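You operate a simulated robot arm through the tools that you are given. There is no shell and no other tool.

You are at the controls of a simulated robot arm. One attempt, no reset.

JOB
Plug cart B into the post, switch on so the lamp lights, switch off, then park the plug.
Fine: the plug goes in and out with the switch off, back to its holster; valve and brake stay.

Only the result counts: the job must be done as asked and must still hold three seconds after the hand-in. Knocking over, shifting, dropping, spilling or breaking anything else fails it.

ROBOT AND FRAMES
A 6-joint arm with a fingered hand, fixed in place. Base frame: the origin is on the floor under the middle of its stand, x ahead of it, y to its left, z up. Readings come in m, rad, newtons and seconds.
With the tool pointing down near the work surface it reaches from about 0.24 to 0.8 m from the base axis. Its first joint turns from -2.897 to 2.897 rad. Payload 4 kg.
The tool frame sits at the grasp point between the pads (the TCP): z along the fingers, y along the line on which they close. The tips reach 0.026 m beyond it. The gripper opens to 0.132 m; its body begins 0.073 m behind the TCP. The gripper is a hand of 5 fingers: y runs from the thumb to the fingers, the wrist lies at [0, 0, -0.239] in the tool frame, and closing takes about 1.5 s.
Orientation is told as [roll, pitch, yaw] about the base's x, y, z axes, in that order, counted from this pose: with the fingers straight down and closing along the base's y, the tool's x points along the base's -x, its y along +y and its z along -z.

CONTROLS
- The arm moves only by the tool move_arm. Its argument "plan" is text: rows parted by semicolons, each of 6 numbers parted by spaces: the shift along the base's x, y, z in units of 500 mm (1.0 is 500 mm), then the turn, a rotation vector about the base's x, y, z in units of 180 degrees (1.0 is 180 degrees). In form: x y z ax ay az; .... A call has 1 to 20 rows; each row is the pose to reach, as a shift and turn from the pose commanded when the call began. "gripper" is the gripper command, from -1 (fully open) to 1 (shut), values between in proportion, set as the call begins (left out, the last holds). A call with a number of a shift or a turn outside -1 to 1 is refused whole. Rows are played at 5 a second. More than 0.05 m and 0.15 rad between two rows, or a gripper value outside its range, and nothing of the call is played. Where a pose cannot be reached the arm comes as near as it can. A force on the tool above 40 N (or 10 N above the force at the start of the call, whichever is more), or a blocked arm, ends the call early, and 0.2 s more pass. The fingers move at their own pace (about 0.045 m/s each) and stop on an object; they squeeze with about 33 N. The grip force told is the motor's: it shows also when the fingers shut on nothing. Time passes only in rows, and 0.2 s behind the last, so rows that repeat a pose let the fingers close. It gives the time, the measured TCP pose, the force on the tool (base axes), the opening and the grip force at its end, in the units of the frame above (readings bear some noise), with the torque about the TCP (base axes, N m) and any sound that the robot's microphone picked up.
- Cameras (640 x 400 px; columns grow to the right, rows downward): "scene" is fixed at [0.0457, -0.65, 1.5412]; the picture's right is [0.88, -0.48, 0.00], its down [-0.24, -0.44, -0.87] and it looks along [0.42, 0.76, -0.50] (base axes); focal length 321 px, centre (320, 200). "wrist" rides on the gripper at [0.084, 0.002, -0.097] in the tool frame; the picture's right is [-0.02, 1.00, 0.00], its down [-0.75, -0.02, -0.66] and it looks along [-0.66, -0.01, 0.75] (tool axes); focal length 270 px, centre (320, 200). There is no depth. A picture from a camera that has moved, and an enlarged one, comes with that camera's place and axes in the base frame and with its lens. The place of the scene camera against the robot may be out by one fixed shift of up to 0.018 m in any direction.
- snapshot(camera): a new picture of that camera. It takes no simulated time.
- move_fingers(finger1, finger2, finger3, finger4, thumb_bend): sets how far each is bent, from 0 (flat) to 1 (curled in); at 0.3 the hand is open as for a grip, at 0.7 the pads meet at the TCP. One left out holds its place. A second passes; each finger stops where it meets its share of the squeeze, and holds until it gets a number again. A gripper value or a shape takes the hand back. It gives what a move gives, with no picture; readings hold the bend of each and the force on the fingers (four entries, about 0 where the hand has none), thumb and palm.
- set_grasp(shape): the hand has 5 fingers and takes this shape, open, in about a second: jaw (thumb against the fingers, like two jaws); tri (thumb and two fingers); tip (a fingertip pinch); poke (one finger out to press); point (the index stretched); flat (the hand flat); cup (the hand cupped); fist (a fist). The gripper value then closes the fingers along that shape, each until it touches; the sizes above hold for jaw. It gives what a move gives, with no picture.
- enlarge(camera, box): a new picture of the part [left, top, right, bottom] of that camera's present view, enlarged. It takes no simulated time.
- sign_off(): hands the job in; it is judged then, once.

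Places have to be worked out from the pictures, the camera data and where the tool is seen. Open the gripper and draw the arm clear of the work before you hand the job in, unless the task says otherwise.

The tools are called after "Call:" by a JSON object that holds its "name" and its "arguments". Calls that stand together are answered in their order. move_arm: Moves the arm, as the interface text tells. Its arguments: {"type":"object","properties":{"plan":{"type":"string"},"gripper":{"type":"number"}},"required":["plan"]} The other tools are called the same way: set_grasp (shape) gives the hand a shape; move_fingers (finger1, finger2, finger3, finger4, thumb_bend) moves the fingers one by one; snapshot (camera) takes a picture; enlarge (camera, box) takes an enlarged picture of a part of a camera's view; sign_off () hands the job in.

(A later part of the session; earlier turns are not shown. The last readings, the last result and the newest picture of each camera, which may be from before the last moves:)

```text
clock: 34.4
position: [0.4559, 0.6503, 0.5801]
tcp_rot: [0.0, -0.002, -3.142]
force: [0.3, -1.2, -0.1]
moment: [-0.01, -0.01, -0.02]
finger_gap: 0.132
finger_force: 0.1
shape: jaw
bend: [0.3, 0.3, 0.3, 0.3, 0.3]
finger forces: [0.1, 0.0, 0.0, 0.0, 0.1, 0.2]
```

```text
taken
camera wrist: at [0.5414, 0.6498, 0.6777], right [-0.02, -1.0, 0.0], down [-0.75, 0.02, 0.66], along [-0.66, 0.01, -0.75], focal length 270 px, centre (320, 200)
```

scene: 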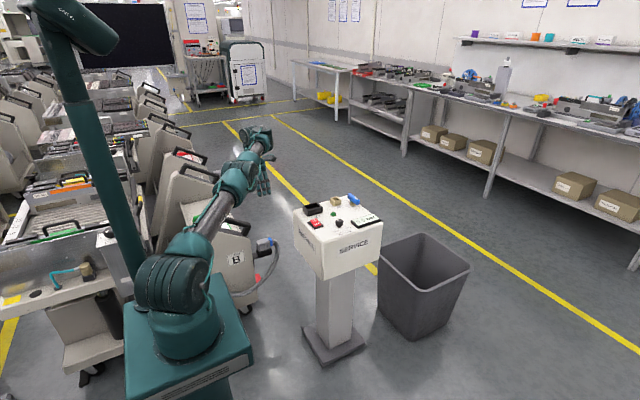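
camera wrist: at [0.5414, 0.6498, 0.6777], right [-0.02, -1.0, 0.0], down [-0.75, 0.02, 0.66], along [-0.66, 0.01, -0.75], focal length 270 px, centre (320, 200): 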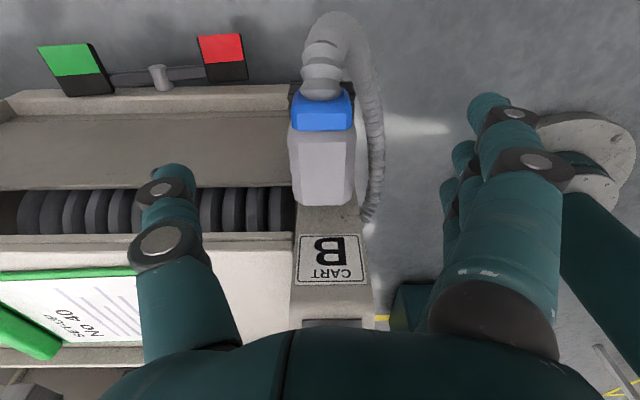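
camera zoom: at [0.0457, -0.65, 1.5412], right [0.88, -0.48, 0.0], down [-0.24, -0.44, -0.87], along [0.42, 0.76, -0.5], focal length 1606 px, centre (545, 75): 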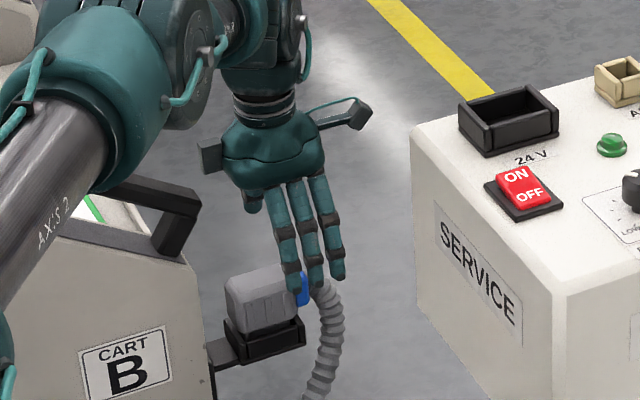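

The block clears the handle's end in the image and there is no contact force. The plug sits centred between thumb and fingers, so I descend to the grip height z≈0.522.

Call:
{"name": "move_arm", "arguments": {"plan": "0 0 -0.03 0 0 0; 0 0 -0.06 0 0 0; 0 0 -0.09 0 0 0; 0 0 -0.115 0 0 0; 0 0 -0.115 0 0 0"}}

Call:
{"name": "enlarge", "arguments": {"camera": "scene", "box": [235, 195, 315, 275]}}

Call:
{"name": "snapshot", "arguments": {"camera": "wrist"}}

```text
clock: 35.6
position: [0.4574, 0.6503, 0.5217]
tcp_rot: [0.0, -0.002, -3.142]
force: [0.5, -0.6, 0.4]
moment: [-0.01, 0.02, -0.01]
finger_gap: 0.1321
finger_force: 0.0
shape: jaw
bend: [0.3, 0.3, 0.3, 0.3, 0.3]
finger forces: [0.0, 0.1, 0.1, 0.1, 0.0, 0.1]
```

```text
5.00 times, centred on (275, 235) of scene
camera zoom: at [0.0457, -0.65, 1.5412], right [0.88, -0.48, 0.0], down [-0.24, -0.44, -0.87], along [0.42, 0.76, -0.5], focal length 1606 px, centre (545, 25)
```

zoom: 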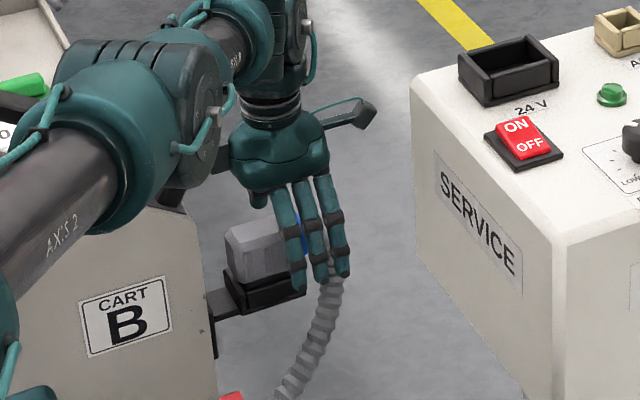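

```text
taken
camera wrist: at [0.5419, 0.6484, 0.6193], right [-0.02, -1.0, 0.0], down [-0.75, 0.02, 0.66], along [-0.66, 0.01, -0.75], focal length 270 px, centre (320, 200)
```

wrist: 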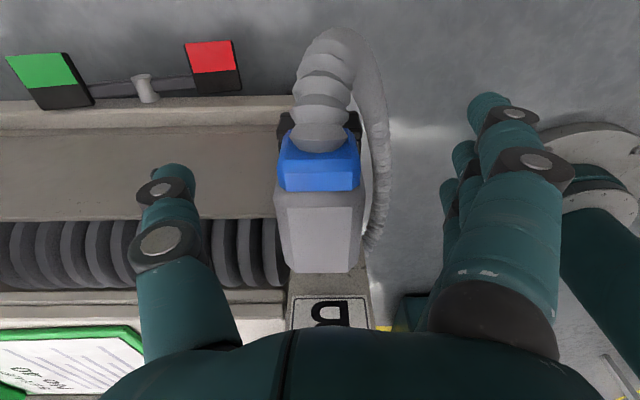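

Arrived at (0.457, 0.650, 0.522) with no contact. I'll enlarge the plug to check how deep the grip point is below its top.

Call:
{"name": "enlarge", "arguments": {"camera": "wrist", "box": [250, 90, 410, 300]}}

Call:
{"name": "enlarge", "arguments": {"camera": "scene", "box": [270, 220, 315, 265]}}

```text
1.90 times, centred on (330, 195) of wrist
camera zoom: at [0.5419, 0.6484, 0.6193], right [-0.02, -1.0, 0.0], down [-0.75, 0.02, 0.66], along [-0.66, 0.01, -0.75], focal length 515 px, centre (301, 210)
```

zoom: 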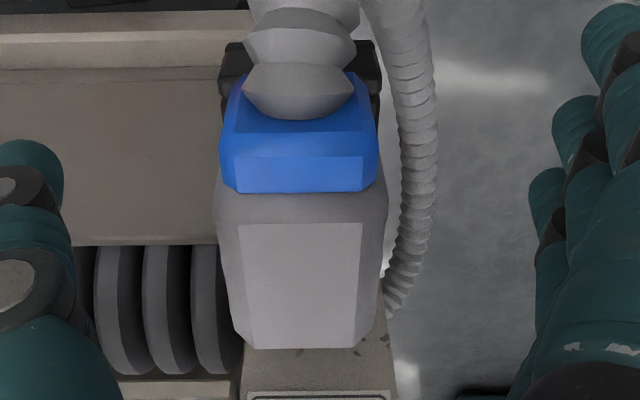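

```text
8.89 times, centred on (292, 242) of scene
camera zoom: at [0.0457, -0.65, 1.5412], right [0.88, -0.48, 0.0], down [-0.24, -0.44, -0.87], along [0.42, 0.76, -0.5], focal length 2855 px, centre (564, -178)
```

zoom: 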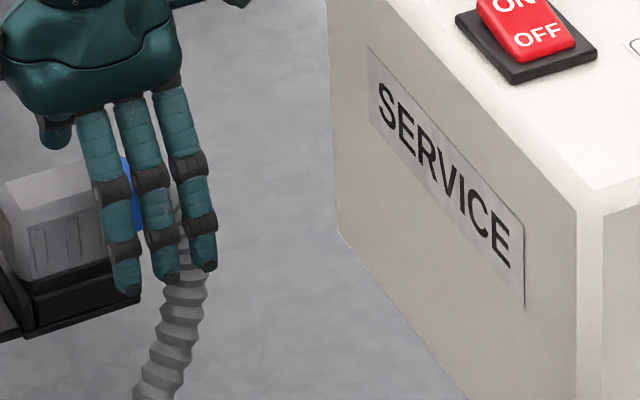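

The plug's top is at z≈0.528, so the grip point is just below it. Before closing I'll check which fingers stand opposite the plug, since the outermost one may be over the cable.

Call:
{"name": "enlarge", "arguments": {"camera": "wrist", "box": [400, 70, 600, 290]}}

Call:
{"name": "enlarge", "arguments": {"camera": "wrist", "box": [100, 130, 260, 330]}}

```text
1.82 times, centred on (500, 180) of wrist
camera zoom: at [0.5419, 0.6484, 0.6193], right [-0.02, -1.0, 0.0], down [-0.75, 0.02, 0.66], along [-0.66, 0.01, -0.75], focal length 491 px, centre (-7, 236)
```

zoom: 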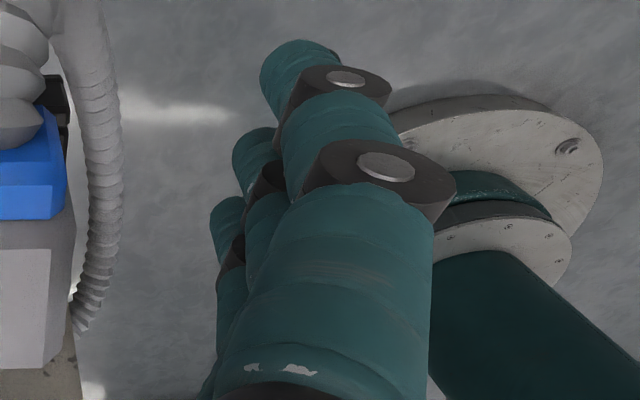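

```text
2.00 times, centred on (180, 230) of wrist
camera zoom: at [0.5419, 0.6484, 0.6193], right [-0.02, -1.0, 0.0], down [-0.75, 0.02, 0.66], along [-0.66, 0.01, -0.75], focal length 541 px, centre (600, 140)
```

zoom: 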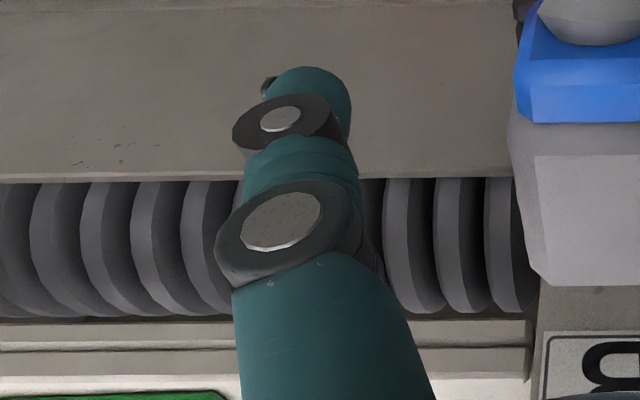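

Three long fingers face the plug's −y side at x≈0.446, 0.469 and 0.492, and the last one (index, nearest the camera) is over the cable. I'll keep finger 1 open and close the others with the thumb on the plug.

Call:
{"name": "move_fingers", "arguments": {"finger2": 0.7, "finger3": 0.7, "finger4": 0.7, "thumb_bend": 0.7}}

Call:
{"name": "snapshot", "arguments": {"camera": "wrist"}}

Call:
{"name": "enlarge", "arguments": {"camera": "scene", "box": [250, 205, 310, 265]}}

```text
clock: 36.6
position: [0.4569, 0.649, 0.5211]
tcp_rot: [0.001, -0.001, -3.142]
force: [-0.3, -5.3, 0.9]
moment: [-0.26, -0.01, 0.28]
finger_gap: 0.096
finger_force: 19.5
shape: fingers
bend: [0.3, 0.62, 0.61, 0.61, 0.62]
finger forces: [0.0, 6.4, 8.2, 7.8, 18.1, 0.0]
```

```text
taken
camera wrist: at [0.5419, 0.6482, 0.619], right [-0.02, -1.0, 0.0], down [-0.75, 0.02, 0.66], along [-0.66, 0.01, -0.75], focal length 270 px, centre (320, 200)
```

wrist: 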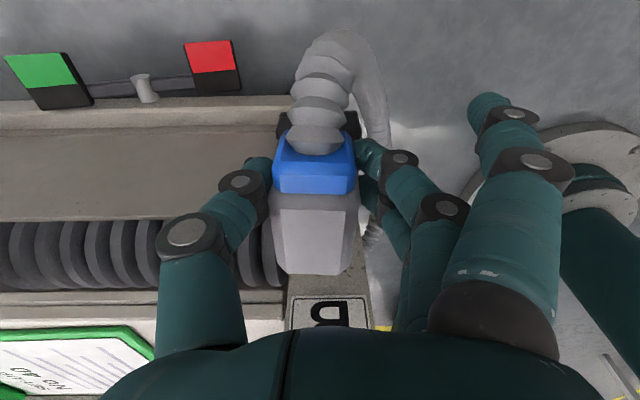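

```text
6.67 times, centred on (280, 235) of scene
camera zoom: at [0.0457, -0.65, 1.5412], right [0.88, -0.48, 0.0], down [-0.24, -0.44, -0.87], along [0.42, 0.76, -0.5], focal length 2141 px, centre (587, -33)
```

zoom: 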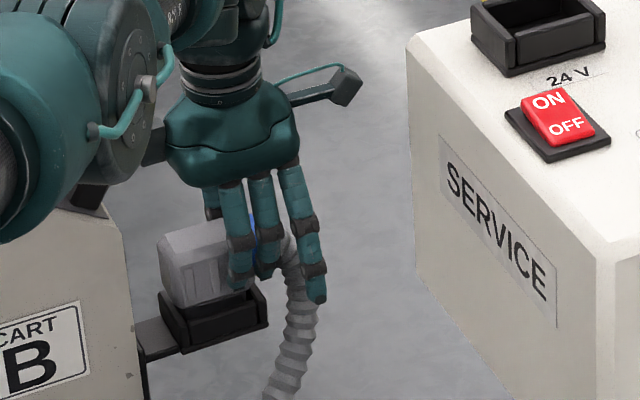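

Fingers 2–4 hold the plug with about 22 N against the thumb's 18 N, and finger 1 stays clear of the cable. I'll lift slowly and watch the forces.

Call:
{"name": "move_arm", "arguments": {"plan": "0 -0.002 0.01 0 0 0; 0 -0.002 0.02 0 0 0; 0 -0.002 0.03 0 0 0; 0 -0.002 0.04 0 0 0; 0 -0.002 0.04 0 0 0"}}

Call:
{"name": "snapshot", "arguments": {"camera": "wrist"}}

Call:
{"name": "enlarge", "arguments": {"camera": "scene", "box": [250, 205, 310, 265]}}

```text
clock: 37.8
position: [0.4571, 0.6481, 0.5415]
tcp_rot: [0.0, -0.002, -3.142]
force: [0.3, 0.3, -2.0]
moment: [0.0, -0.09, 0.01]
finger_gap: 0.0959
finger_force: 19.4
shape: fingers
bend: [0.3, 0.65, 0.61, 0.61, 0.62]
finger forces: [0.0, 5.1, 8.5, 6.5, 18.8, 0.1]
```

```text
taken
camera wrist: at [0.5424, 0.6469, 0.639], right [-0.02, -1.0, 0.0], down [-0.75, 0.02, 0.66], along [-0.66, 0.01, -0.75], focal length 270 px, centre (320, 200)
```

wrist: 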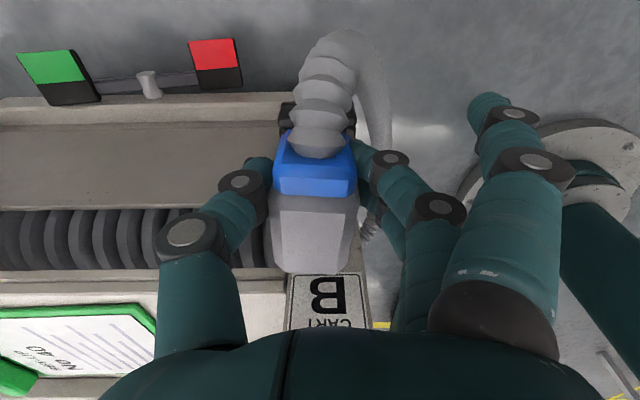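

```text
6.67 times, centred on (280, 235) of scene
camera zoom: at [0.0457, -0.65, 1.5412], right [0.88, -0.48, 0.0], down [-0.24, -0.44, -0.87], along [0.42, 0.76, -0.5], focal length 2141 px, centre (587, -33)
```

zoom: 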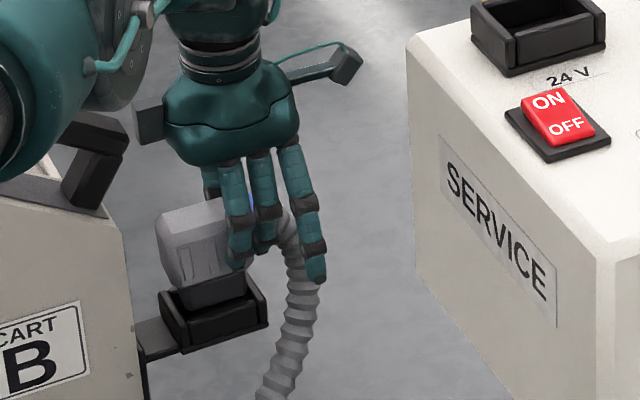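

The plug is coming out cleanly, with its dark insert visible and the grip steady. I continue straight up to z≈0.75, clear of the handle.

Call:
{"name": "move_arm", "arguments": {"plan": "0 0 0.04 0 0 0; 0 0 0.09 0 0 0; 0 0 0.14 0 0 0; 0 0 0.2 0 0 0; 0 0 0.26 0 0 0; 0 0 0.32 0 0 0; 0 0 0.38 0 0 0; 0 0 0.42 0 0 0; 0 0 0.42 0 0 0"}}

Call:
{"name": "snapshot", "arguments": {"camera": "wrist"}}

Call:
{"name": "enlarge", "arguments": {"camera": "scene", "box": [220, 160, 320, 260]}}

```text
clock: 39.8
position: [0.4576, 0.6486, 0.7525]
tcp_rot: [0.001, -0.001, -3.143]
force: [-0.1, -0.2, -2.5]
moment: [0.0, -0.06, 0.0]
finger_gap: 0.0959
finger_force: 19.0
shape: fingers
bend: [0.3, 0.65, 0.61, 0.61, 0.62]
finger forces: [0.1, 4.5, 8.5, 6.5, 18.5, 0.1]
```

```text
taken
camera wrist: at [0.5419, 0.6467, 0.8503], right [-0.02, -1.0, 0.0], down [-0.75, 0.02, 0.66], along [-0.66, 0.01, -0.75], focal length 270 px, centre (320, 200)
```

wrist: 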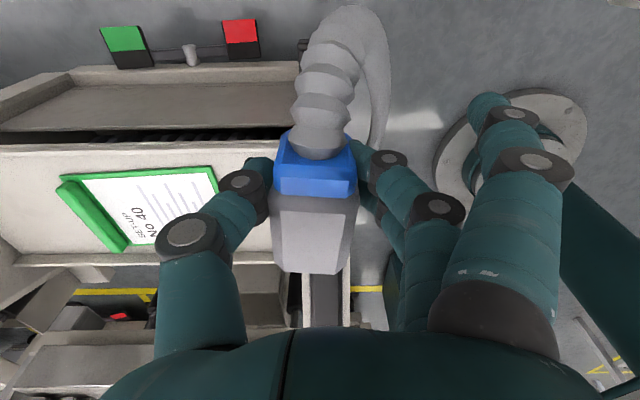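

```text
4.00 times, centred on (270, 210) of scene
camera zoom: at [0.0457, -0.65, 1.5412], right [0.88, -0.48, 0.0], down [-0.24, -0.44, -0.87], along [0.42, 0.76, -0.5], focal length 1285 px, centre (520, 160)
```

zoom: 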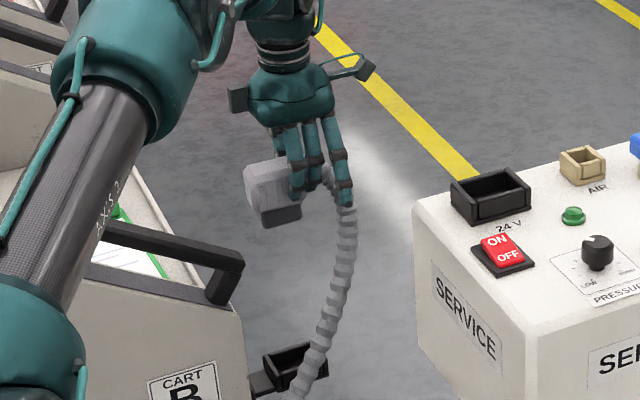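

The plug is firmly held and out of its holster. I'll look closely at the empty holster and the socket, to compare their shapes and any keying.

Call:
{"name": "enlarge", "arguments": {"camera": "scene", "box": [276, 235, 312, 270]}}

Call:
{"name": "enlarge", "arguments": {"camera": "scene", "box": [295, 190, 335, 230]}}

Call:
{"name": "enlarge", "arguments": {"camera": "scene", "box": [270, 190, 320, 220]}}

```text
11.43 times, centred on (294, 252) of scene
camera zoom: at [0.0457, -0.65, 1.5412], right [0.88, -0.48, 0.0], down [-0.24, -0.44, -0.87], along [0.42, 0.76, -0.5], focal length 3670 px, centre (617, -400)
```

zoom: 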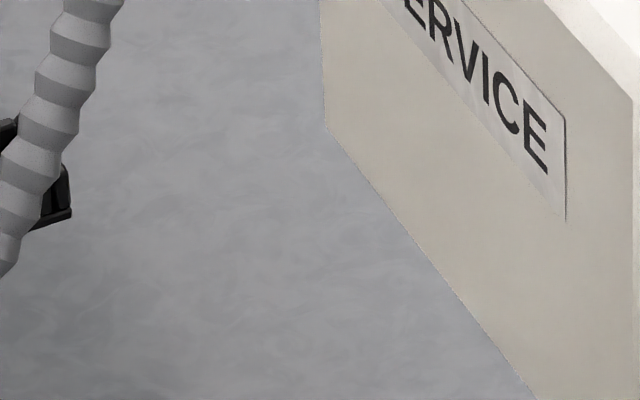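

```text
10.00 times, centred on (315, 210) of scene
camera zoom: at [0.0457, -0.65, 1.5412], right [0.88, -0.48, 0.0], down [-0.24, -0.44, -0.87], along [0.42, 0.76, -0.5], focal length 3212 px, centre (370, 100)
```

zoom: 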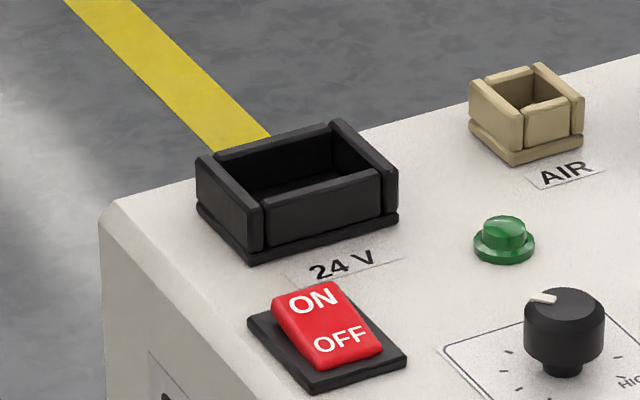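

```text
12.80 times, centred on (295, 205) of scene
camera zoom: at [0.0457, -0.65, 1.5412], right [0.88, -0.48, 0.0], down [-0.24, -0.44, -0.87], along [0.42, 0.76, -0.5], focal length 4111 px, centre (640, 136)
```

zoom: 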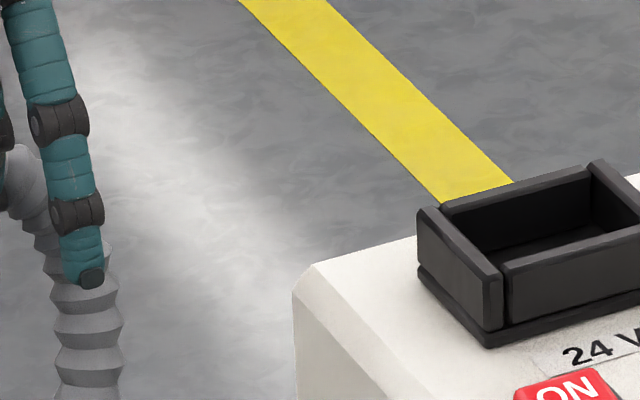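

The socket is a plain four-walled frame like the holster, aligned with the base axes and with no visible key, so the plug keeps its orientation. I'll carry the plug over beside the post at (0.575, 0.475, 0.93) so the wrist camera can see the socket, watching for cable pull.

Call:
{"name": "move_arm", "arguments": {"plan": "0.01 -0.02 0.07 0 0 0; 0.03 -0.05 0.13 0 0 0; 0.06 -0.09 0.19 0 0 0; 0.095 -0.14 0.24 0 0 0; 0.13 -0.195 0.29 0 0 0; 0.165 -0.25 0.33 0 0 0; 0.2 -0.3 0.355 0 0 0; 0.235 -0.347 0.355 0 0 0; 0.235 -0.347 0.355 0 0 0"}}

Call:
{"name": "snapshot", "arguments": {"camera": "wrist"}}

Call:
{"name": "snapshot", "arguments": {"camera": "scene"}}

```text
clock: 41.8
position: [0.575, 0.4753, 0.9302]
tcp_rot: [0.0, -0.001, -3.143]
force: [0.1, 0.3, -1.9]
moment: [-0.02, -0.09, 0.0]
finger_gap: 0.0958
finger_force: 18.3
shape: fingers
bend: [0.3, 0.66, 0.61, 0.61, 0.63]
finger forces: [0.0, 3.9, 8.9, 6.5, 18.2, 0.0]
```

```text
taken
camera wrist: at [0.6596, 0.4733, 1.0274], right [-0.02, -1.0, 0.0], down [-0.75, 0.01, 0.66], along [-0.66, 0.01, -0.75], focal length 270 px, centre (320, 200)
```

wrist: 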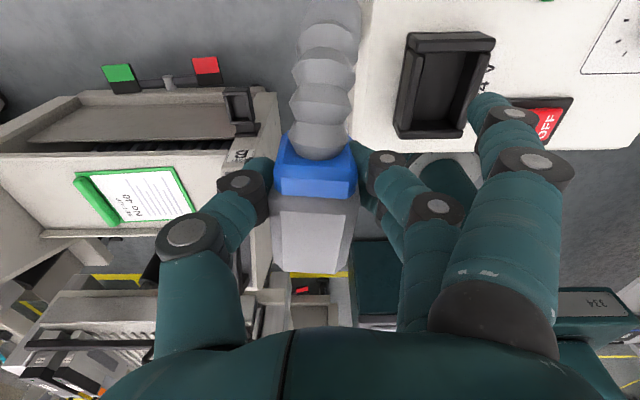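

```text
taken
```

scene: 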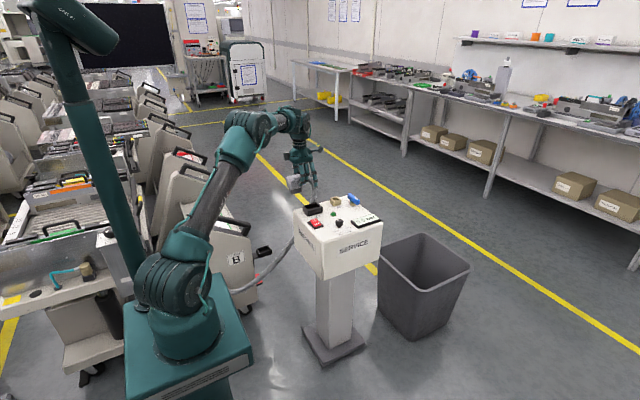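

The socket is now clearly visible to the right of the cable and no cable pull shows in the forces. I'll enlarge it to measure its position and yaw.

Call:
{"name": "enlarge", "arguments": {"camera": "wrist", "box": [360, 0, 560, 160]}}

Call:
{"name": "enlarge", "arguments": {"camera": "wrist", "box": [240, 100, 400, 300]}}

Call:
{"name": "enlarge", "arguments": {"camera": "scene", "box": [270, 130, 370, 240]}}

```text
2.50 times, centred on (460, 80) of wrist
camera zoom: at [0.6596, 0.4733, 1.0274], right [-0.02, -1.0, 0.0], down [-0.75, 0.01, 0.66], along [-0.66, 0.01, -0.75], focal length 676 px, centre (-30, 500)
```

zoom: 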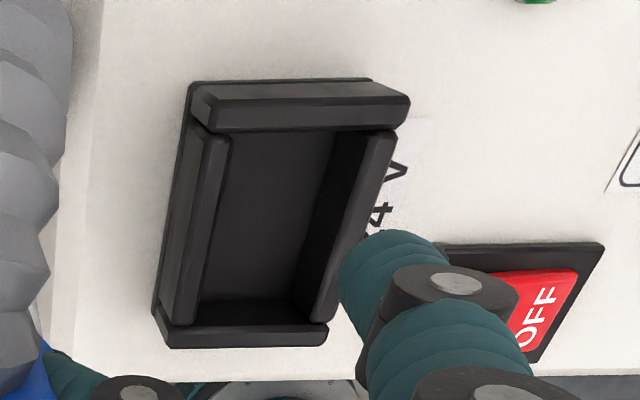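

```text
2.00 times, centred on (320, 200) of wrist
camera zoom: at [0.6596, 0.4733, 1.0274], right [-0.02, -1.0, 0.0], down [-0.75, 0.01, 0.66], along [-0.66, 0.01, -0.75], focal length 541 px, centre (320, 200)
```

zoom: 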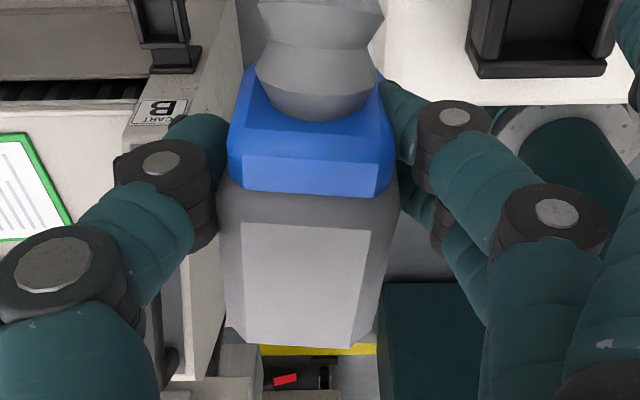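

```text
3.64 times, centred on (320, 185) of scene
camera zoom: at [0.0457, -0.65, 1.5412], right [0.88, -0.48, 0.0], down [-0.24, -0.44, -0.87], along [0.42, 0.76, -0.5], focal length 1168 px, centre (320, 254)
```

zoom: 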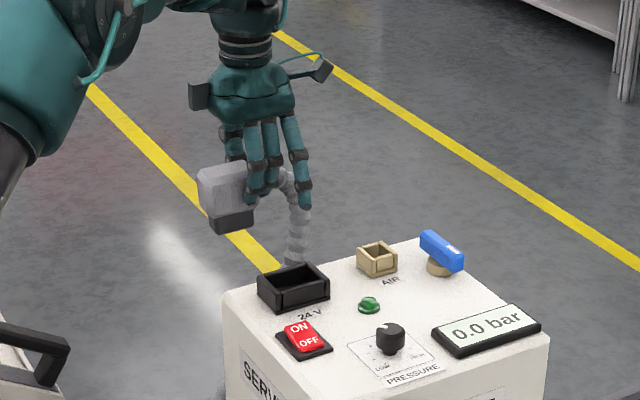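

From this view the socket's rim centre lies on a known ray; I need a second view for its height. I'll shift 35 mm toward −y and 10 mm up (the plug's underside stays above the rim) and look again.

Call:
{"name": "move_arm", "arguments": {"plan": "0 -0.02 0.02 0 0 0; 0 -0.045 0.02 0 0 0; 0 -0.07 0.02 0 0 0; 0 -0.07 0.02 0 0 0"}}

Call:
{"name": "enlarge", "arguments": {"camera": "wrist", "box": [320, 0, 520, 160]}}

```text
clock: 42.8
position: [0.5755, 0.4398, 0.9393]
tcp_rot: [0.0, -0.002, -3.142]
force: [0.5, -0.4, -2.7]
moment: [0.02, -0.1, -0.01]
finger_gap: 0.096
finger_force: 18.3
shape: fingers
bend: [0.3, 0.66, 0.61, 0.61, 0.63]
finger forces: [0.0, 3.9, 8.9, 6.4, 18.2, 0.0]
```

```text
2.50 times, centred on (420, 80) of wrist
camera zoom: at [0.6596, 0.4388, 1.0365], right [-0.02, -1.0, 0.0], down [-0.75, 0.02, 0.66], along [-0.66, 0.01, -0.75], focal length 676 px, centre (70, 500)
```

zoom: 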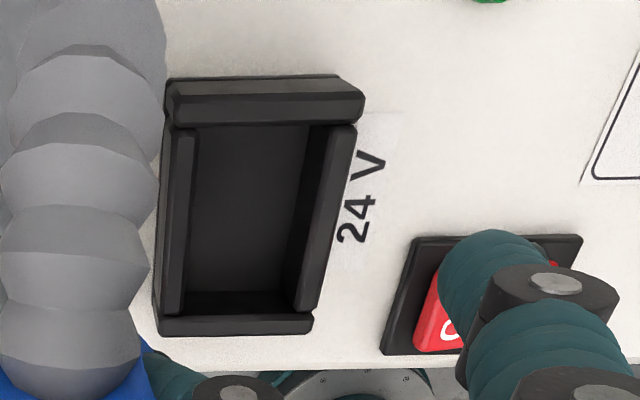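

The socket rim's outer corners come out at x 0.5475–0.619, y 0.358–0.410 and z≈0.824, so its centre is about (0.583, 0.384). The plug seems to have yawed a few degrees in the grip, so I'll enlarge it to measure that.

Call:
{"name": "enlarge", "arguments": {"camera": "wrist", "box": [250, 110, 390, 290]}}

Call:
{"name": "enlarge", "arguments": {"camera": "scene", "box": [285, 150, 345, 215]}}

```text
2.22 times, centred on (320, 200) of wrist
camera zoom: at [0.6596, 0.4388, 1.0365], right [-0.02, -1.0, 0.0], down [-0.75, 0.02, 0.66], along [-0.66, 0.01, -0.75], focal length 601 px, centre (320, 200)
```

zoom: 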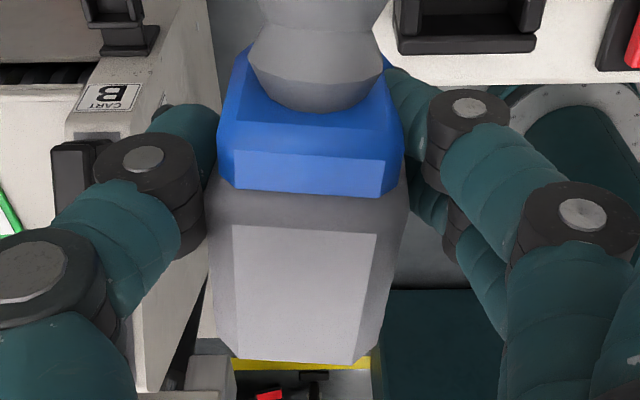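

```text
6.15 times, centred on (315, 182) of scene
camera zoom: at [0.0457, -0.65, 1.5412], right [0.88, -0.48, 0.0], down [-0.24, -0.44, -0.87], along [0.42, 0.76, -0.5], focal length 1976 px, centre (351, 308)
```

zoom: 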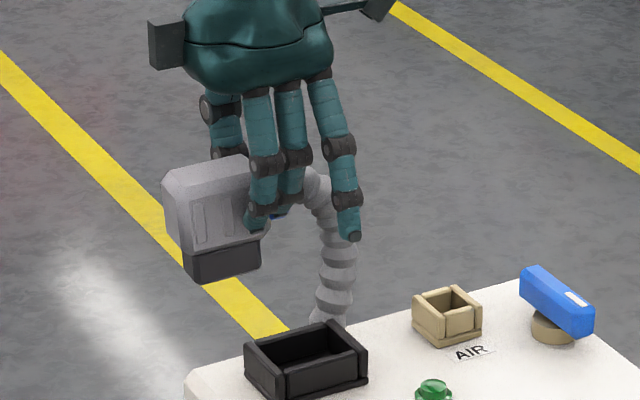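

The plug's top face shows it yawed about −5° and its −x end drooped about 3° in the grip; its centre sits about (−0.029, +0.003) from the TCP once corrected. I'll turn the hand by +5.2° about z and +2.7° about y, and bring the plug above the socket's centre (0.584, 0.3845).

Call:
{"name": "move_arm", "arguments": {"plan": "0.02 -0.03 0.01 0 0.004 0.007; 0.04 -0.06 0.01 0 0.008 0.014; 0.06 -0.09 0.01 0 0.012 0.022; 0.0752 -0.1166 0.01 0 0.015 0.0289; 0.0752 -0.1166 0.01 0 0.015 0.0289"}}

Call:
{"name": "snapshot", "arguments": {"camera": "wrist"}}

Call:
{"name": "enlarge", "arguments": {"camera": "scene", "box": [285, 150, 345, 215]}}

```text
clock: 44.0
position: [0.6134, 0.3805, 0.9439]
tcp_rot: [-0.002, -0.049, -3.052]
force: [-0.7, -0.3, -2.3]
moment: [0.03, -0.1, -0.03]
finger_gap: 0.0958
finger_force: 18.9
shape: fingers
bend: [0.3, 0.66, 0.61, 0.61, 0.63]
finger forces: [0.0, 3.7, 8.9, 6.3, 18.2, 0.0]
```

```text
taken
camera wrist: at [0.7033, 0.3875, 1.0373], right [0.07, -1.0, 0.0], down [-0.72, -0.05, 0.69], along [-0.69, -0.05, -0.72], focal length 270 px, centre (320, 200)
```

wrist: 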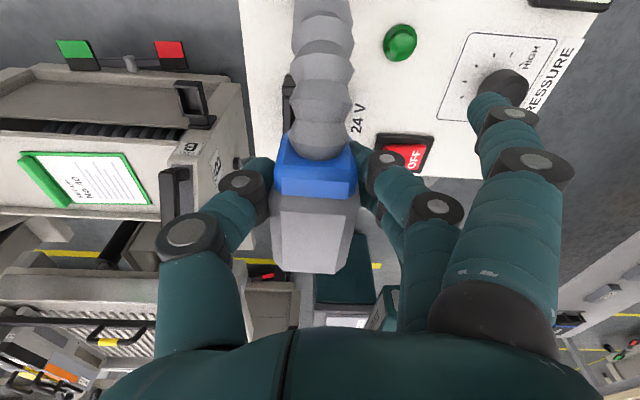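

```text
6.15 times, centred on (315, 182) of scene
camera zoom: at [0.0457, -0.65, 1.5412], right [0.88, -0.48, 0.0], down [-0.24, -0.44, -0.87], along [0.42, 0.76, -0.5], focal length 1976 px, centre (351, 308)
```

zoom: 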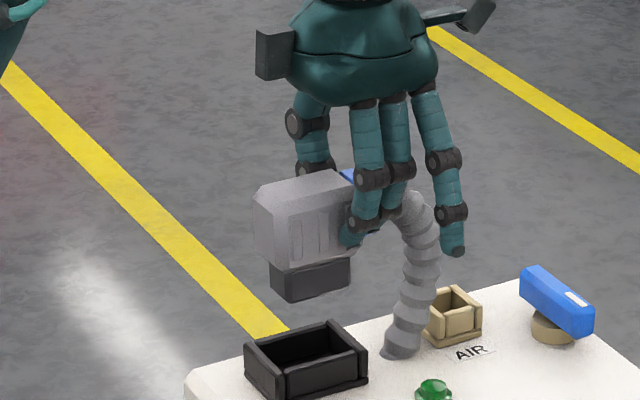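

The plug hangs above the socket, and the scene view agrees with the alignment to within a few millimetres. I'll re-measure the plug's pose in the wrist view before lowering.

Call:
{"name": "enlarge", "arguments": {"camera": "wrist", "box": [250, 110, 390, 290]}}

Call:
{"name": "enlarge", "arguments": {"camera": "scene", "box": [300, 170, 335, 215]}}

```text
2.22 times, centred on (320, 200) of wrist
camera zoom: at [0.7033, 0.3875, 1.0373], right [0.07, -1.0, 0.0], down [-0.72, -0.05, 0.69], along [-0.69, -0.05, -0.72], focal length 601 px, centre (320, 200)
```

zoom: 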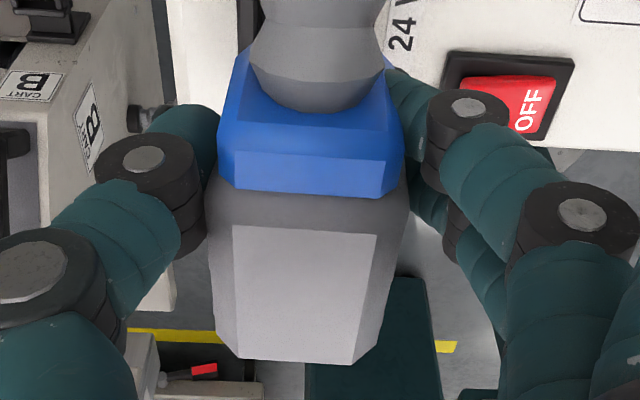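

```text
8.89 times, centred on (318, 192) of scene
camera zoom: at [0.0457, -0.65, 1.5412], right [0.88, -0.48, 0.0], down [-0.24, -0.44, -0.87], along [0.42, 0.76, -0.5], focal length 2855 px, centre (342, 267)
```

zoom: 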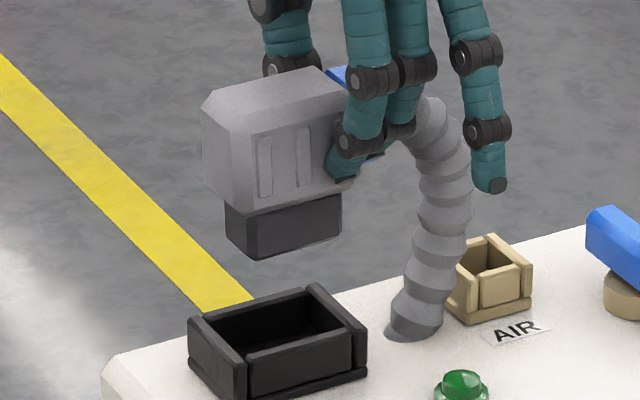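

The enlarged views are sharp, so I'll zoom further on the plug's insert and on the socket to compare edge directions and positions precisely.

Call:
{"name": "enlarge", "arguments": {"camera": "scene", "box": [302, 178, 326, 193]}}

Call:
{"name": "enlarge", "arguments": {"camera": "scene", "box": [300, 200, 324, 215]}}

```text
16.00 times, centred on (314, 186) of scene
camera zoom: at [0.0457, -0.65, 1.5412], right [0.88, -0.48, 0.0], down [-0.24, -0.44, -0.87], along [0.42, 0.76, -0.5], focal length 5139 px, centre (416, 432)
```

zoom: 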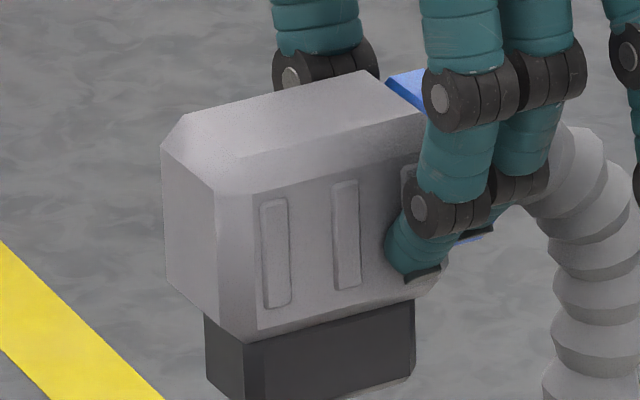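

```text
16.00 times, centred on (312, 208) of scene
camera zoom: at [0.0457, -0.65, 1.5412], right [0.88, -0.48, 0.0], down [-0.24, -0.44, -0.87], along [0.42, 0.76, -0.5], focal length 5139 px, centre (448, 80)
```

zoom: 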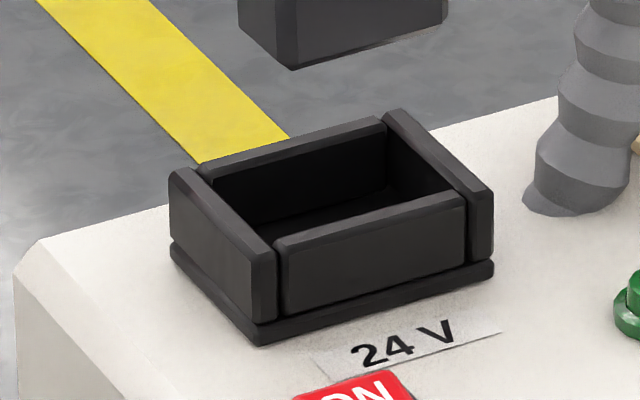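

The high zoom shows the plug nearly level and straight except for a roll of about 3° (its underside swung toward −y), with its centre over the socket within about 2 mm. I'll correct that roll with +3.3° about x and lower until the insert is just above the rim.

Call:
{"name": "move_arm", "arguments": {"plan": "0 0.001 -0.01 0.006 0 0; 0 0.002 -0.03 0.012 0 0; 0 0.002 -0.05 0.0185 0 0; 0 0.002 -0.075 0.0185 0 0; 0 0.002 -0.075 0.0185 0 0"}}

Call:
{"name": "enlarge", "arguments": {"camera": "scene", "box": [296, 185, 328, 215]}}

Call:
{"name": "snapshot", "arguments": {"camera": "wrist"}}

```text
clock: 45.2
position: [0.6108, 0.3825, 0.9063]
tcp_rot: [-0.061, -0.045, -3.049]
force: [-0.6, 0.2, -2.7]
moment: [-0.04, -0.05, 0.0]
finger_gap: 0.0959
finger_force: 17.9
shape: fingers
bend: [0.3, 0.66, 0.61, 0.61, 0.63]
finger forces: [0.1, 3.7, 9.0, 6.4, 18.1, 0.0]
```

```text
13.33 times, centred on (312, 200) of scene
camera zoom: at [0.0457, -0.65, 1.5412], right [0.88, -0.48, 0.0], down [-0.24, -0.44, -0.87], along [0.42, 0.76, -0.5], focal length 4282 px, centre (427, 200)
```

zoom: 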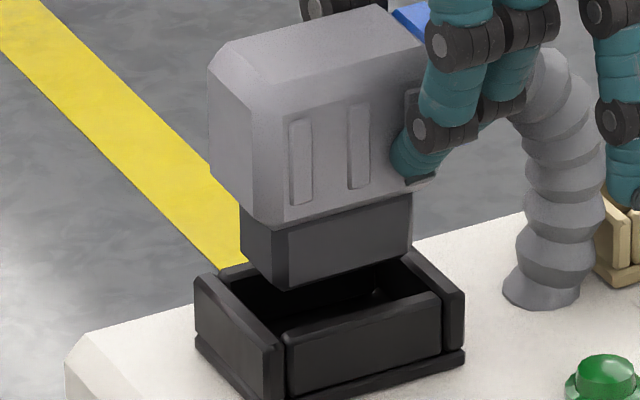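

```text
taken
camera wrist: at [0.701, 0.3836, 1.0001], right [0.07, -1.0, -0.06], down [-0.72, -0.09, 0.69], along [-0.69, -0.01, -0.72], focal length 270 px, centre (320, 200)
```

wrist: 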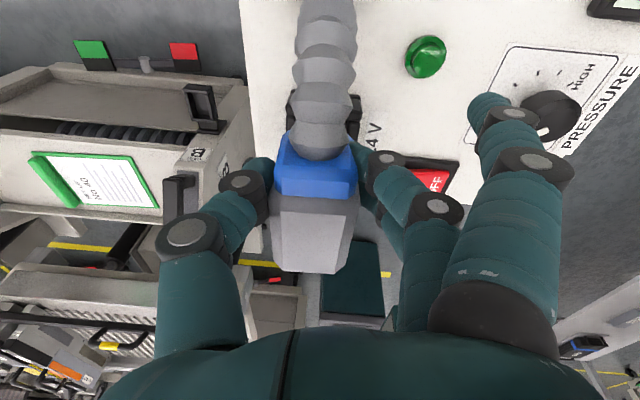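

The insert is about 13 mm above the rim. I'll zoom in again to check the alignment of the insert's edges with the opening.

Call:
{"name": "enlarge", "arguments": {"camera": "scene", "box": [308, 199, 332, 214]}}

Call:
{"name": "enlarge", "arguments": {"camera": "scene", "box": [308, 185, 332, 200]}}

```text
16.00 times, centred on (320, 206) of scene
camera zoom: at [0.0457, -0.65, 1.5412], right [0.88, -0.48, 0.0], down [-0.24, -0.44, -0.87], along [0.42, 0.76, -0.5], focal length 5139 px, centre (320, 96)
```

zoom: 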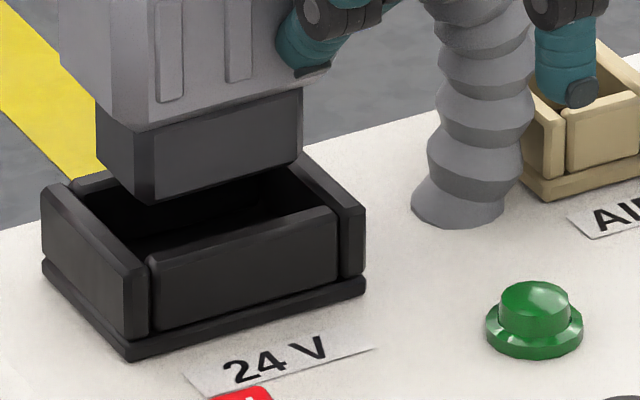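

```text
16.00 times, centred on (320, 192) of scene
camera zoom: at [0.0457, -0.65, 1.5412], right [0.88, -0.48, 0.0], down [-0.24, -0.44, -0.87], along [0.42, 0.76, -0.5], focal length 5139 px, centre (320, 320)
```

zoom: 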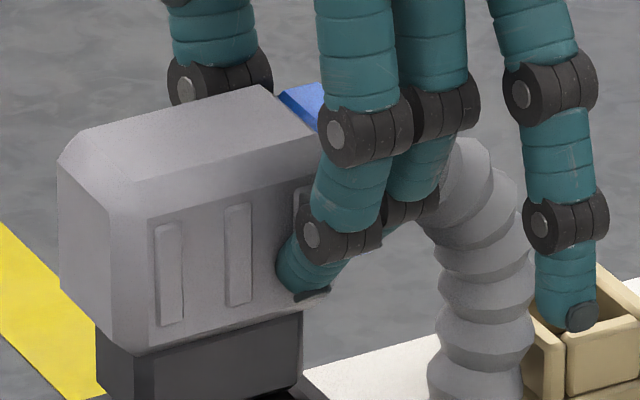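

The insert (about 45 × 29 mm) has ±5 mm of slack in the opening and sits roughly 2–4 mm toward −x. I'll shift 2.5 mm toward +x and lower 20 mm slowly into the mouth of the socket, watching forces.

Call:
{"name": "move_arm", "arguments": {"plan": "0.005 0 -0.005 0 0 0; 0.005 0 -0.015 0 0 0; 0.005 0 -0.025 0 0 0; 0.005 0 -0.035 0 0 0; 0.005 0 -0.042 0 0 0; 0.005 0 -0.042 0 0 0"}}

Call:
{"name": "enlarge", "arguments": {"camera": "scene", "box": [302, 191, 334, 215]}}

```text
clock: 46.6
position: [0.6134, 0.3832, 0.8845]
tcp_rot: [-0.059, -0.045, -3.05]
force: [0.8, -6.4, 15.8]
moment: [-0.03, 0.17, 0.11]
finger_gap: 0.0932
finger_force: 22.0
shape: fingers
bend: [0.3, 0.68, 0.61, 0.62, 0.66]
finger forces: [0.1, 4.0, 11.5, 9.3, 18.3, 0.0]
```

```text
16.00 times, centred on (318, 203) of scene
camera zoom: at [0.0457, -0.65, 1.5412], right [0.88, -0.48, 0.0], down [-0.24, -0.44, -0.87], along [0.42, 0.76, -0.5], focal length 5139 px, centre (352, 152)
```

zoom: 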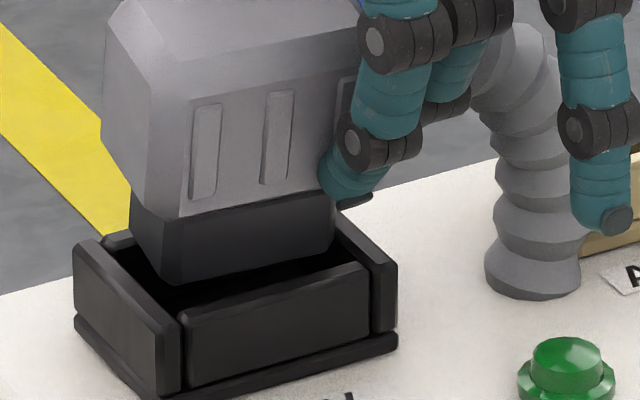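

The insert touched the rim (16 N up, with a push toward −y), which means it's a few millimetres too far toward +y. I'll back up 20 mm and re-measure before trying again.

Call:
{"name": "move_arm", "arguments": {"plan": "0 0 0.01 0 0 0; 0 0 0.025 0 0 0; 0 0 0.04 0 0 0; 0 0 0.04 0 0 0"}}

Call:
{"name": "enlarge", "arguments": {"camera": "scene", "box": [302, 191, 334, 215]}}

Call:
{"name": "enlarge", "arguments": {"camera": "wrist", "box": [250, 110, 390, 290]}}

```text
clock: 47.6
position: [0.6165, 0.3838, 0.9048]
tcp_rot: [-0.061, -0.043, -3.048]
force: [0.0, -0.3, -1.8]
moment: [-0.01, -0.08, 0.0]
finger_gap: 0.0944
finger_force: 18.0
shape: fingers
bend: [0.3, 0.68, 0.61, 0.62, 0.65]
finger forces: [0.0, 3.4, 9.0, 7.1, 16.7, 0.1]
```

```text
16.00 times, centred on (318, 203) of scene
camera zoom: at [0.0457, -0.65, 1.5412], right [0.88, -0.48, 0.0], down [-0.24, -0.44, -0.87], along [0.42, 0.76, -0.5], focal length 5139 px, centre (352, 152)
```

zoom: 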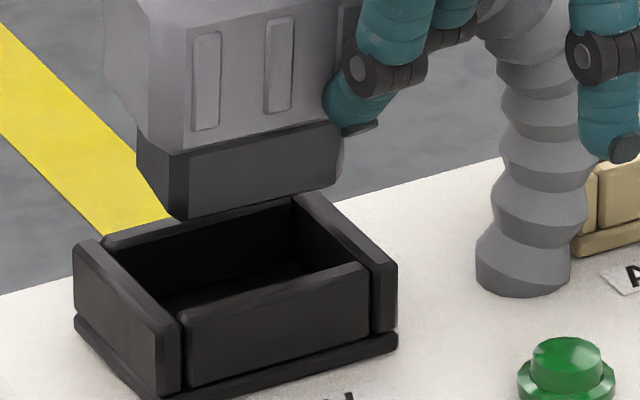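

```text
2.22 times, centred on (320, 200) of wrist
camera zoom: at [0.7051, 0.385, 0.9984], right [0.07, -1.0, -0.06], down [-0.72, -0.09, 0.69], along [-0.69, -0.01, -0.72], focal length 601 px, centre (320, 200)
```

zoom: 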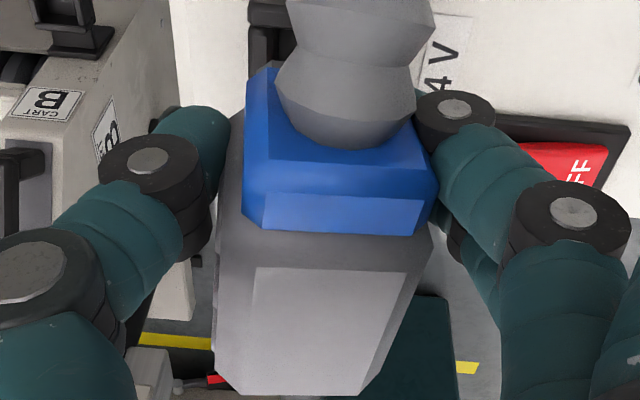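

The plug has been pushed up and turned a little in the grip. I'll take closer views to find its present pose.

Call:
{"name": "enlarge", "arguments": {"camera": "wrist", "box": [285, 160, 365, 210]}}

Call:
{"name": "enlarge", "arguments": {"camera": "wrist", "box": [280, 190, 370, 300]}}

Call:
{"name": "enlarge", "arguments": {"camera": "scene", "box": [302, 178, 332, 200]}}

```text
8.00 times, centred on (325, 185) of wrist
camera zoom: at [0.7051, 0.385, 0.9984], right [0.07, -1.0, -0.06], down [-0.72, -0.09, 0.69], along [-0.69, -0.01, -0.72], focal length 2162 px, centre (280, 320)
```

zoom: 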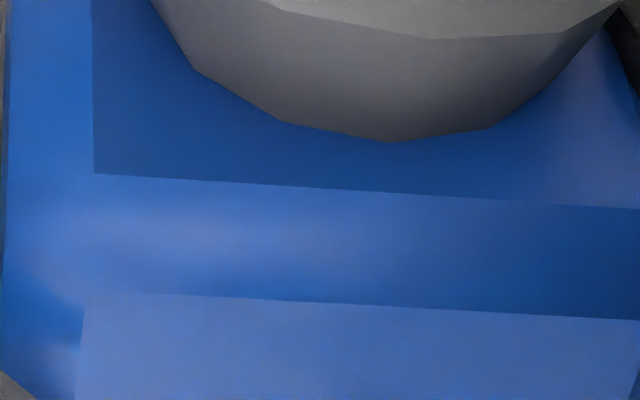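

```text
3.64 times, centred on (325, 245) of wrist
camera zoom: at [0.7051, 0.385, 0.9984], right [0.07, -1.0, -0.06], down [-0.72, -0.09, 0.69], along [-0.69, -0.01, -0.72], focal length 983 px, centre (302, 36)
```

zoom: 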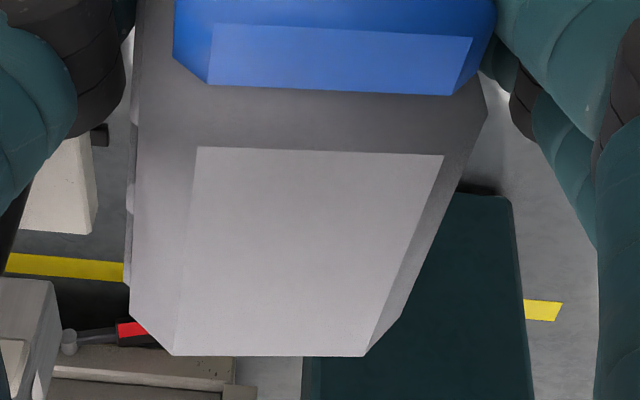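

```text
16.00 times, centred on (317, 189) of scene
camera zoom: at [0.0457, -0.65, 1.5412], right [0.88, -0.48, 0.0], down [-0.24, -0.44, -0.87], along [0.42, 0.76, -0.5], focal length 5139 px, centre (368, 376)
```

zoom: 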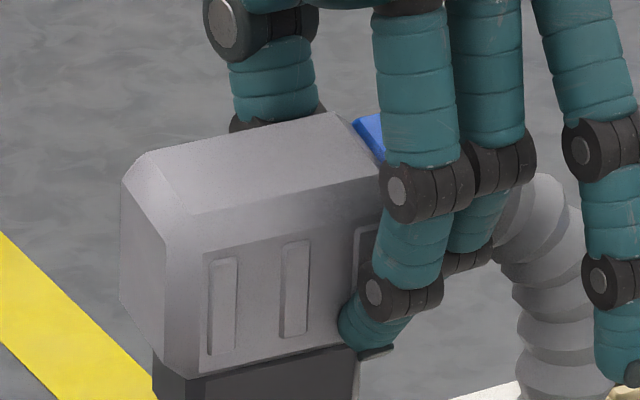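

The plug's top face now puts its centre at TCP + (−0.030, −0.002, +0.017), and I had over-corrected the roll, which pushed the underside toward +y onto the wall. I'll undo about 2.3° of roll, add 2.7° yaw and 1.4° pitch, shift +3 mm in y, and lower again gently.

Call:
{"name": "move_arm", "arguments": {"plan": "-0.001 0.003 0 -0.006 0.004 0.007; -0.002 0.006 0 -0.0125 0.008 0.015; -0.002 0.006 -0.01 -0.0125 0.008 0.015; -0.002 0.006 -0.02 -0.0125 0.008 0.015; -0.002 0.006 -0.02 -0.0125 0.008 0.015"}}

Call:
{"name": "enlarge", "arguments": {"camera": "scene", "box": [302, 188, 334, 212]}}

Call:
{"name": "enlarge", "arguments": {"camera": "wrist", "box": [280, 190, 370, 300]}}

```text
clock: 48.8
position: [0.6154, 0.3869, 0.895]
tcp_rot: [-0.024, -0.072, -3.005]
force: [-0.1, -0.4, -2.3]
moment: [0.03, -0.06, -0.01]
finger_gap: 0.0942
finger_force: 18.4
shape: fingers
bend: [0.3, 0.68, 0.61, 0.62, 0.65]
finger forces: [0.1, 3.4, 9.0, 7.1, 16.7, 0.0]
```

```text
16.00 times, centred on (318, 200) of scene
camera zoom: at [0.0457, -0.65, 1.5412], right [0.88, -0.48, 0.0], down [-0.24, -0.44, -0.87], along [0.42, 0.76, -0.5], focal length 5139 px, centre (352, 200)
```

zoom: 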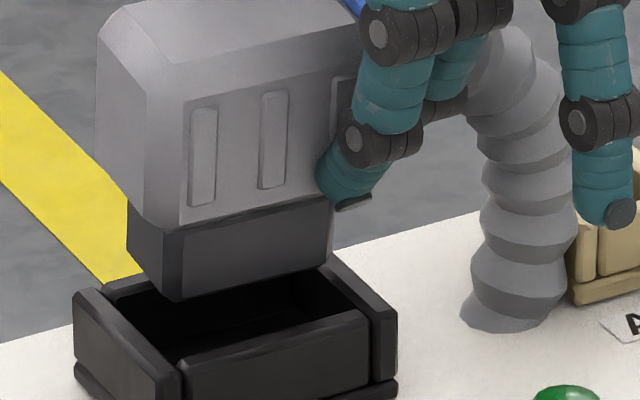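

```text
3.64 times, centred on (325, 245) of wrist
camera zoom: at [0.7057, 0.3962, 0.9863], right [0.12, -0.99, -0.02], down [-0.7, -0.1, 0.71], along [-0.71, -0.07, -0.7], focal length 983 px, centre (302, 36)
```

zoom: 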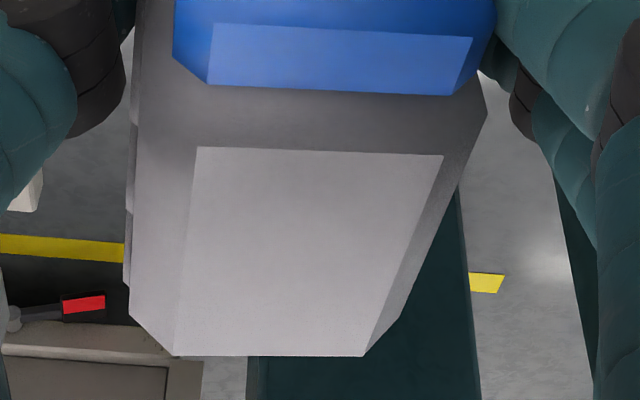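

Plug orientation is now within about 2–3° of the socket. I'll lower another 8 mm so the insert's bottom is just above the rim, where I can compare the edges directly.

Call:
{"name": "move_arm", "arguments": {"plan": "0.001 -0.003 -0.006 0 0 0; 0.001 -0.003 -0.012 0 0 0; 0.001 -0.003 -0.016 0 0 0; 0.001 -0.003 -0.016 0 0 0"}}

Call:
{"name": "enlarge", "arguments": {"camera": "scene", "box": [302, 192, 334, 216]}}

```text
clock: 49.8
position: [0.615, 0.3852, 0.8871]
tcp_rot: [-0.023, -0.072, -3.004]
force: [0.0, -0.7, -2.2]
moment: [0.05, -0.07, 0.0]
finger_gap: 0.0942
finger_force: 18.8
shape: fingers
bend: [0.3, 0.68, 0.61, 0.62, 0.65]
finger forces: [0.0, 3.3, 9.1, 7.1, 16.8, 0.1]
```

```text
16.00 times, centred on (318, 204) of scene
camera zoom: at [0.0457, -0.65, 1.5412], right [0.88, -0.48, 0.0], down [-0.24, -0.44, -0.87], along [0.42, 0.76, -0.5], focal length 5139 px, centre (352, 136)
```

zoom: 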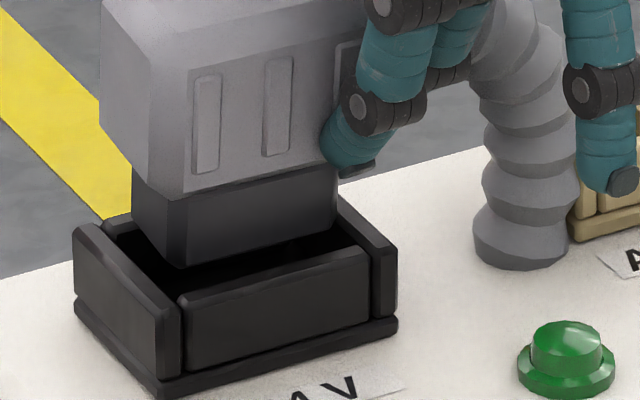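

At about 4 mm above the rim, the insert's −x and −y edges sit about 4–5 mm inside the opening, close to ideal. I'll lower slowly another 12 mm.

Call:
{"name": "move_arm", "arguments": {"plan": "0.001 0 -0.006 0 0 0; 0.001 0 -0.012 0 0 0; 0.001 0 -0.018 0 0 0; 0.001 0 -0.024 0 0 0; 0.001 0 -0.024 0 0 0"}}

Call:
{"name": "enlarge", "arguments": {"camera": "scene", "box": [302, 192, 334, 216]}}

```text
clock: 51.0
position: [0.6148, 0.3845, 0.8778]
tcp_rot: [-0.022, -0.072, -3.003]
force: [-4.8, -14.0, 34.2]
moment: [0.01, 0.38, 0.2]
finger_gap: 0.0895
finger_force: 26.5
shape: fingers
bend: [0.3, 0.68, 0.59, 0.6, 0.68]
finger forces: [0.0, 4.5, 13.7, 11.3, 23.3, 0.0]
```

```text
16.00 times, centred on (318, 204) of scene
camera zoom: at [0.0457, -0.65, 1.5412], right [0.88, -0.48, 0.0], down [-0.24, -0.44, -0.87], along [0.42, 0.76, -0.5], focal length 5139 px, centre (352, 136)
```

zoom: 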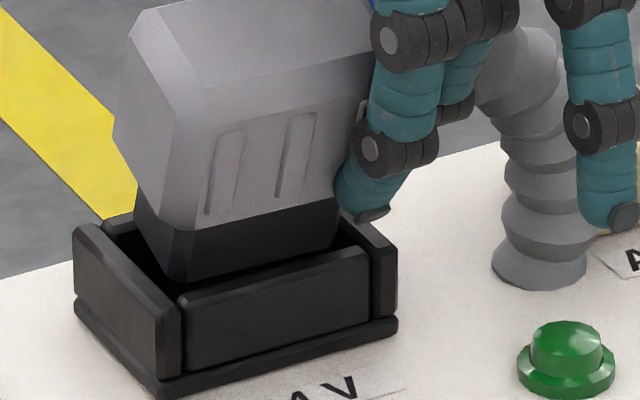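

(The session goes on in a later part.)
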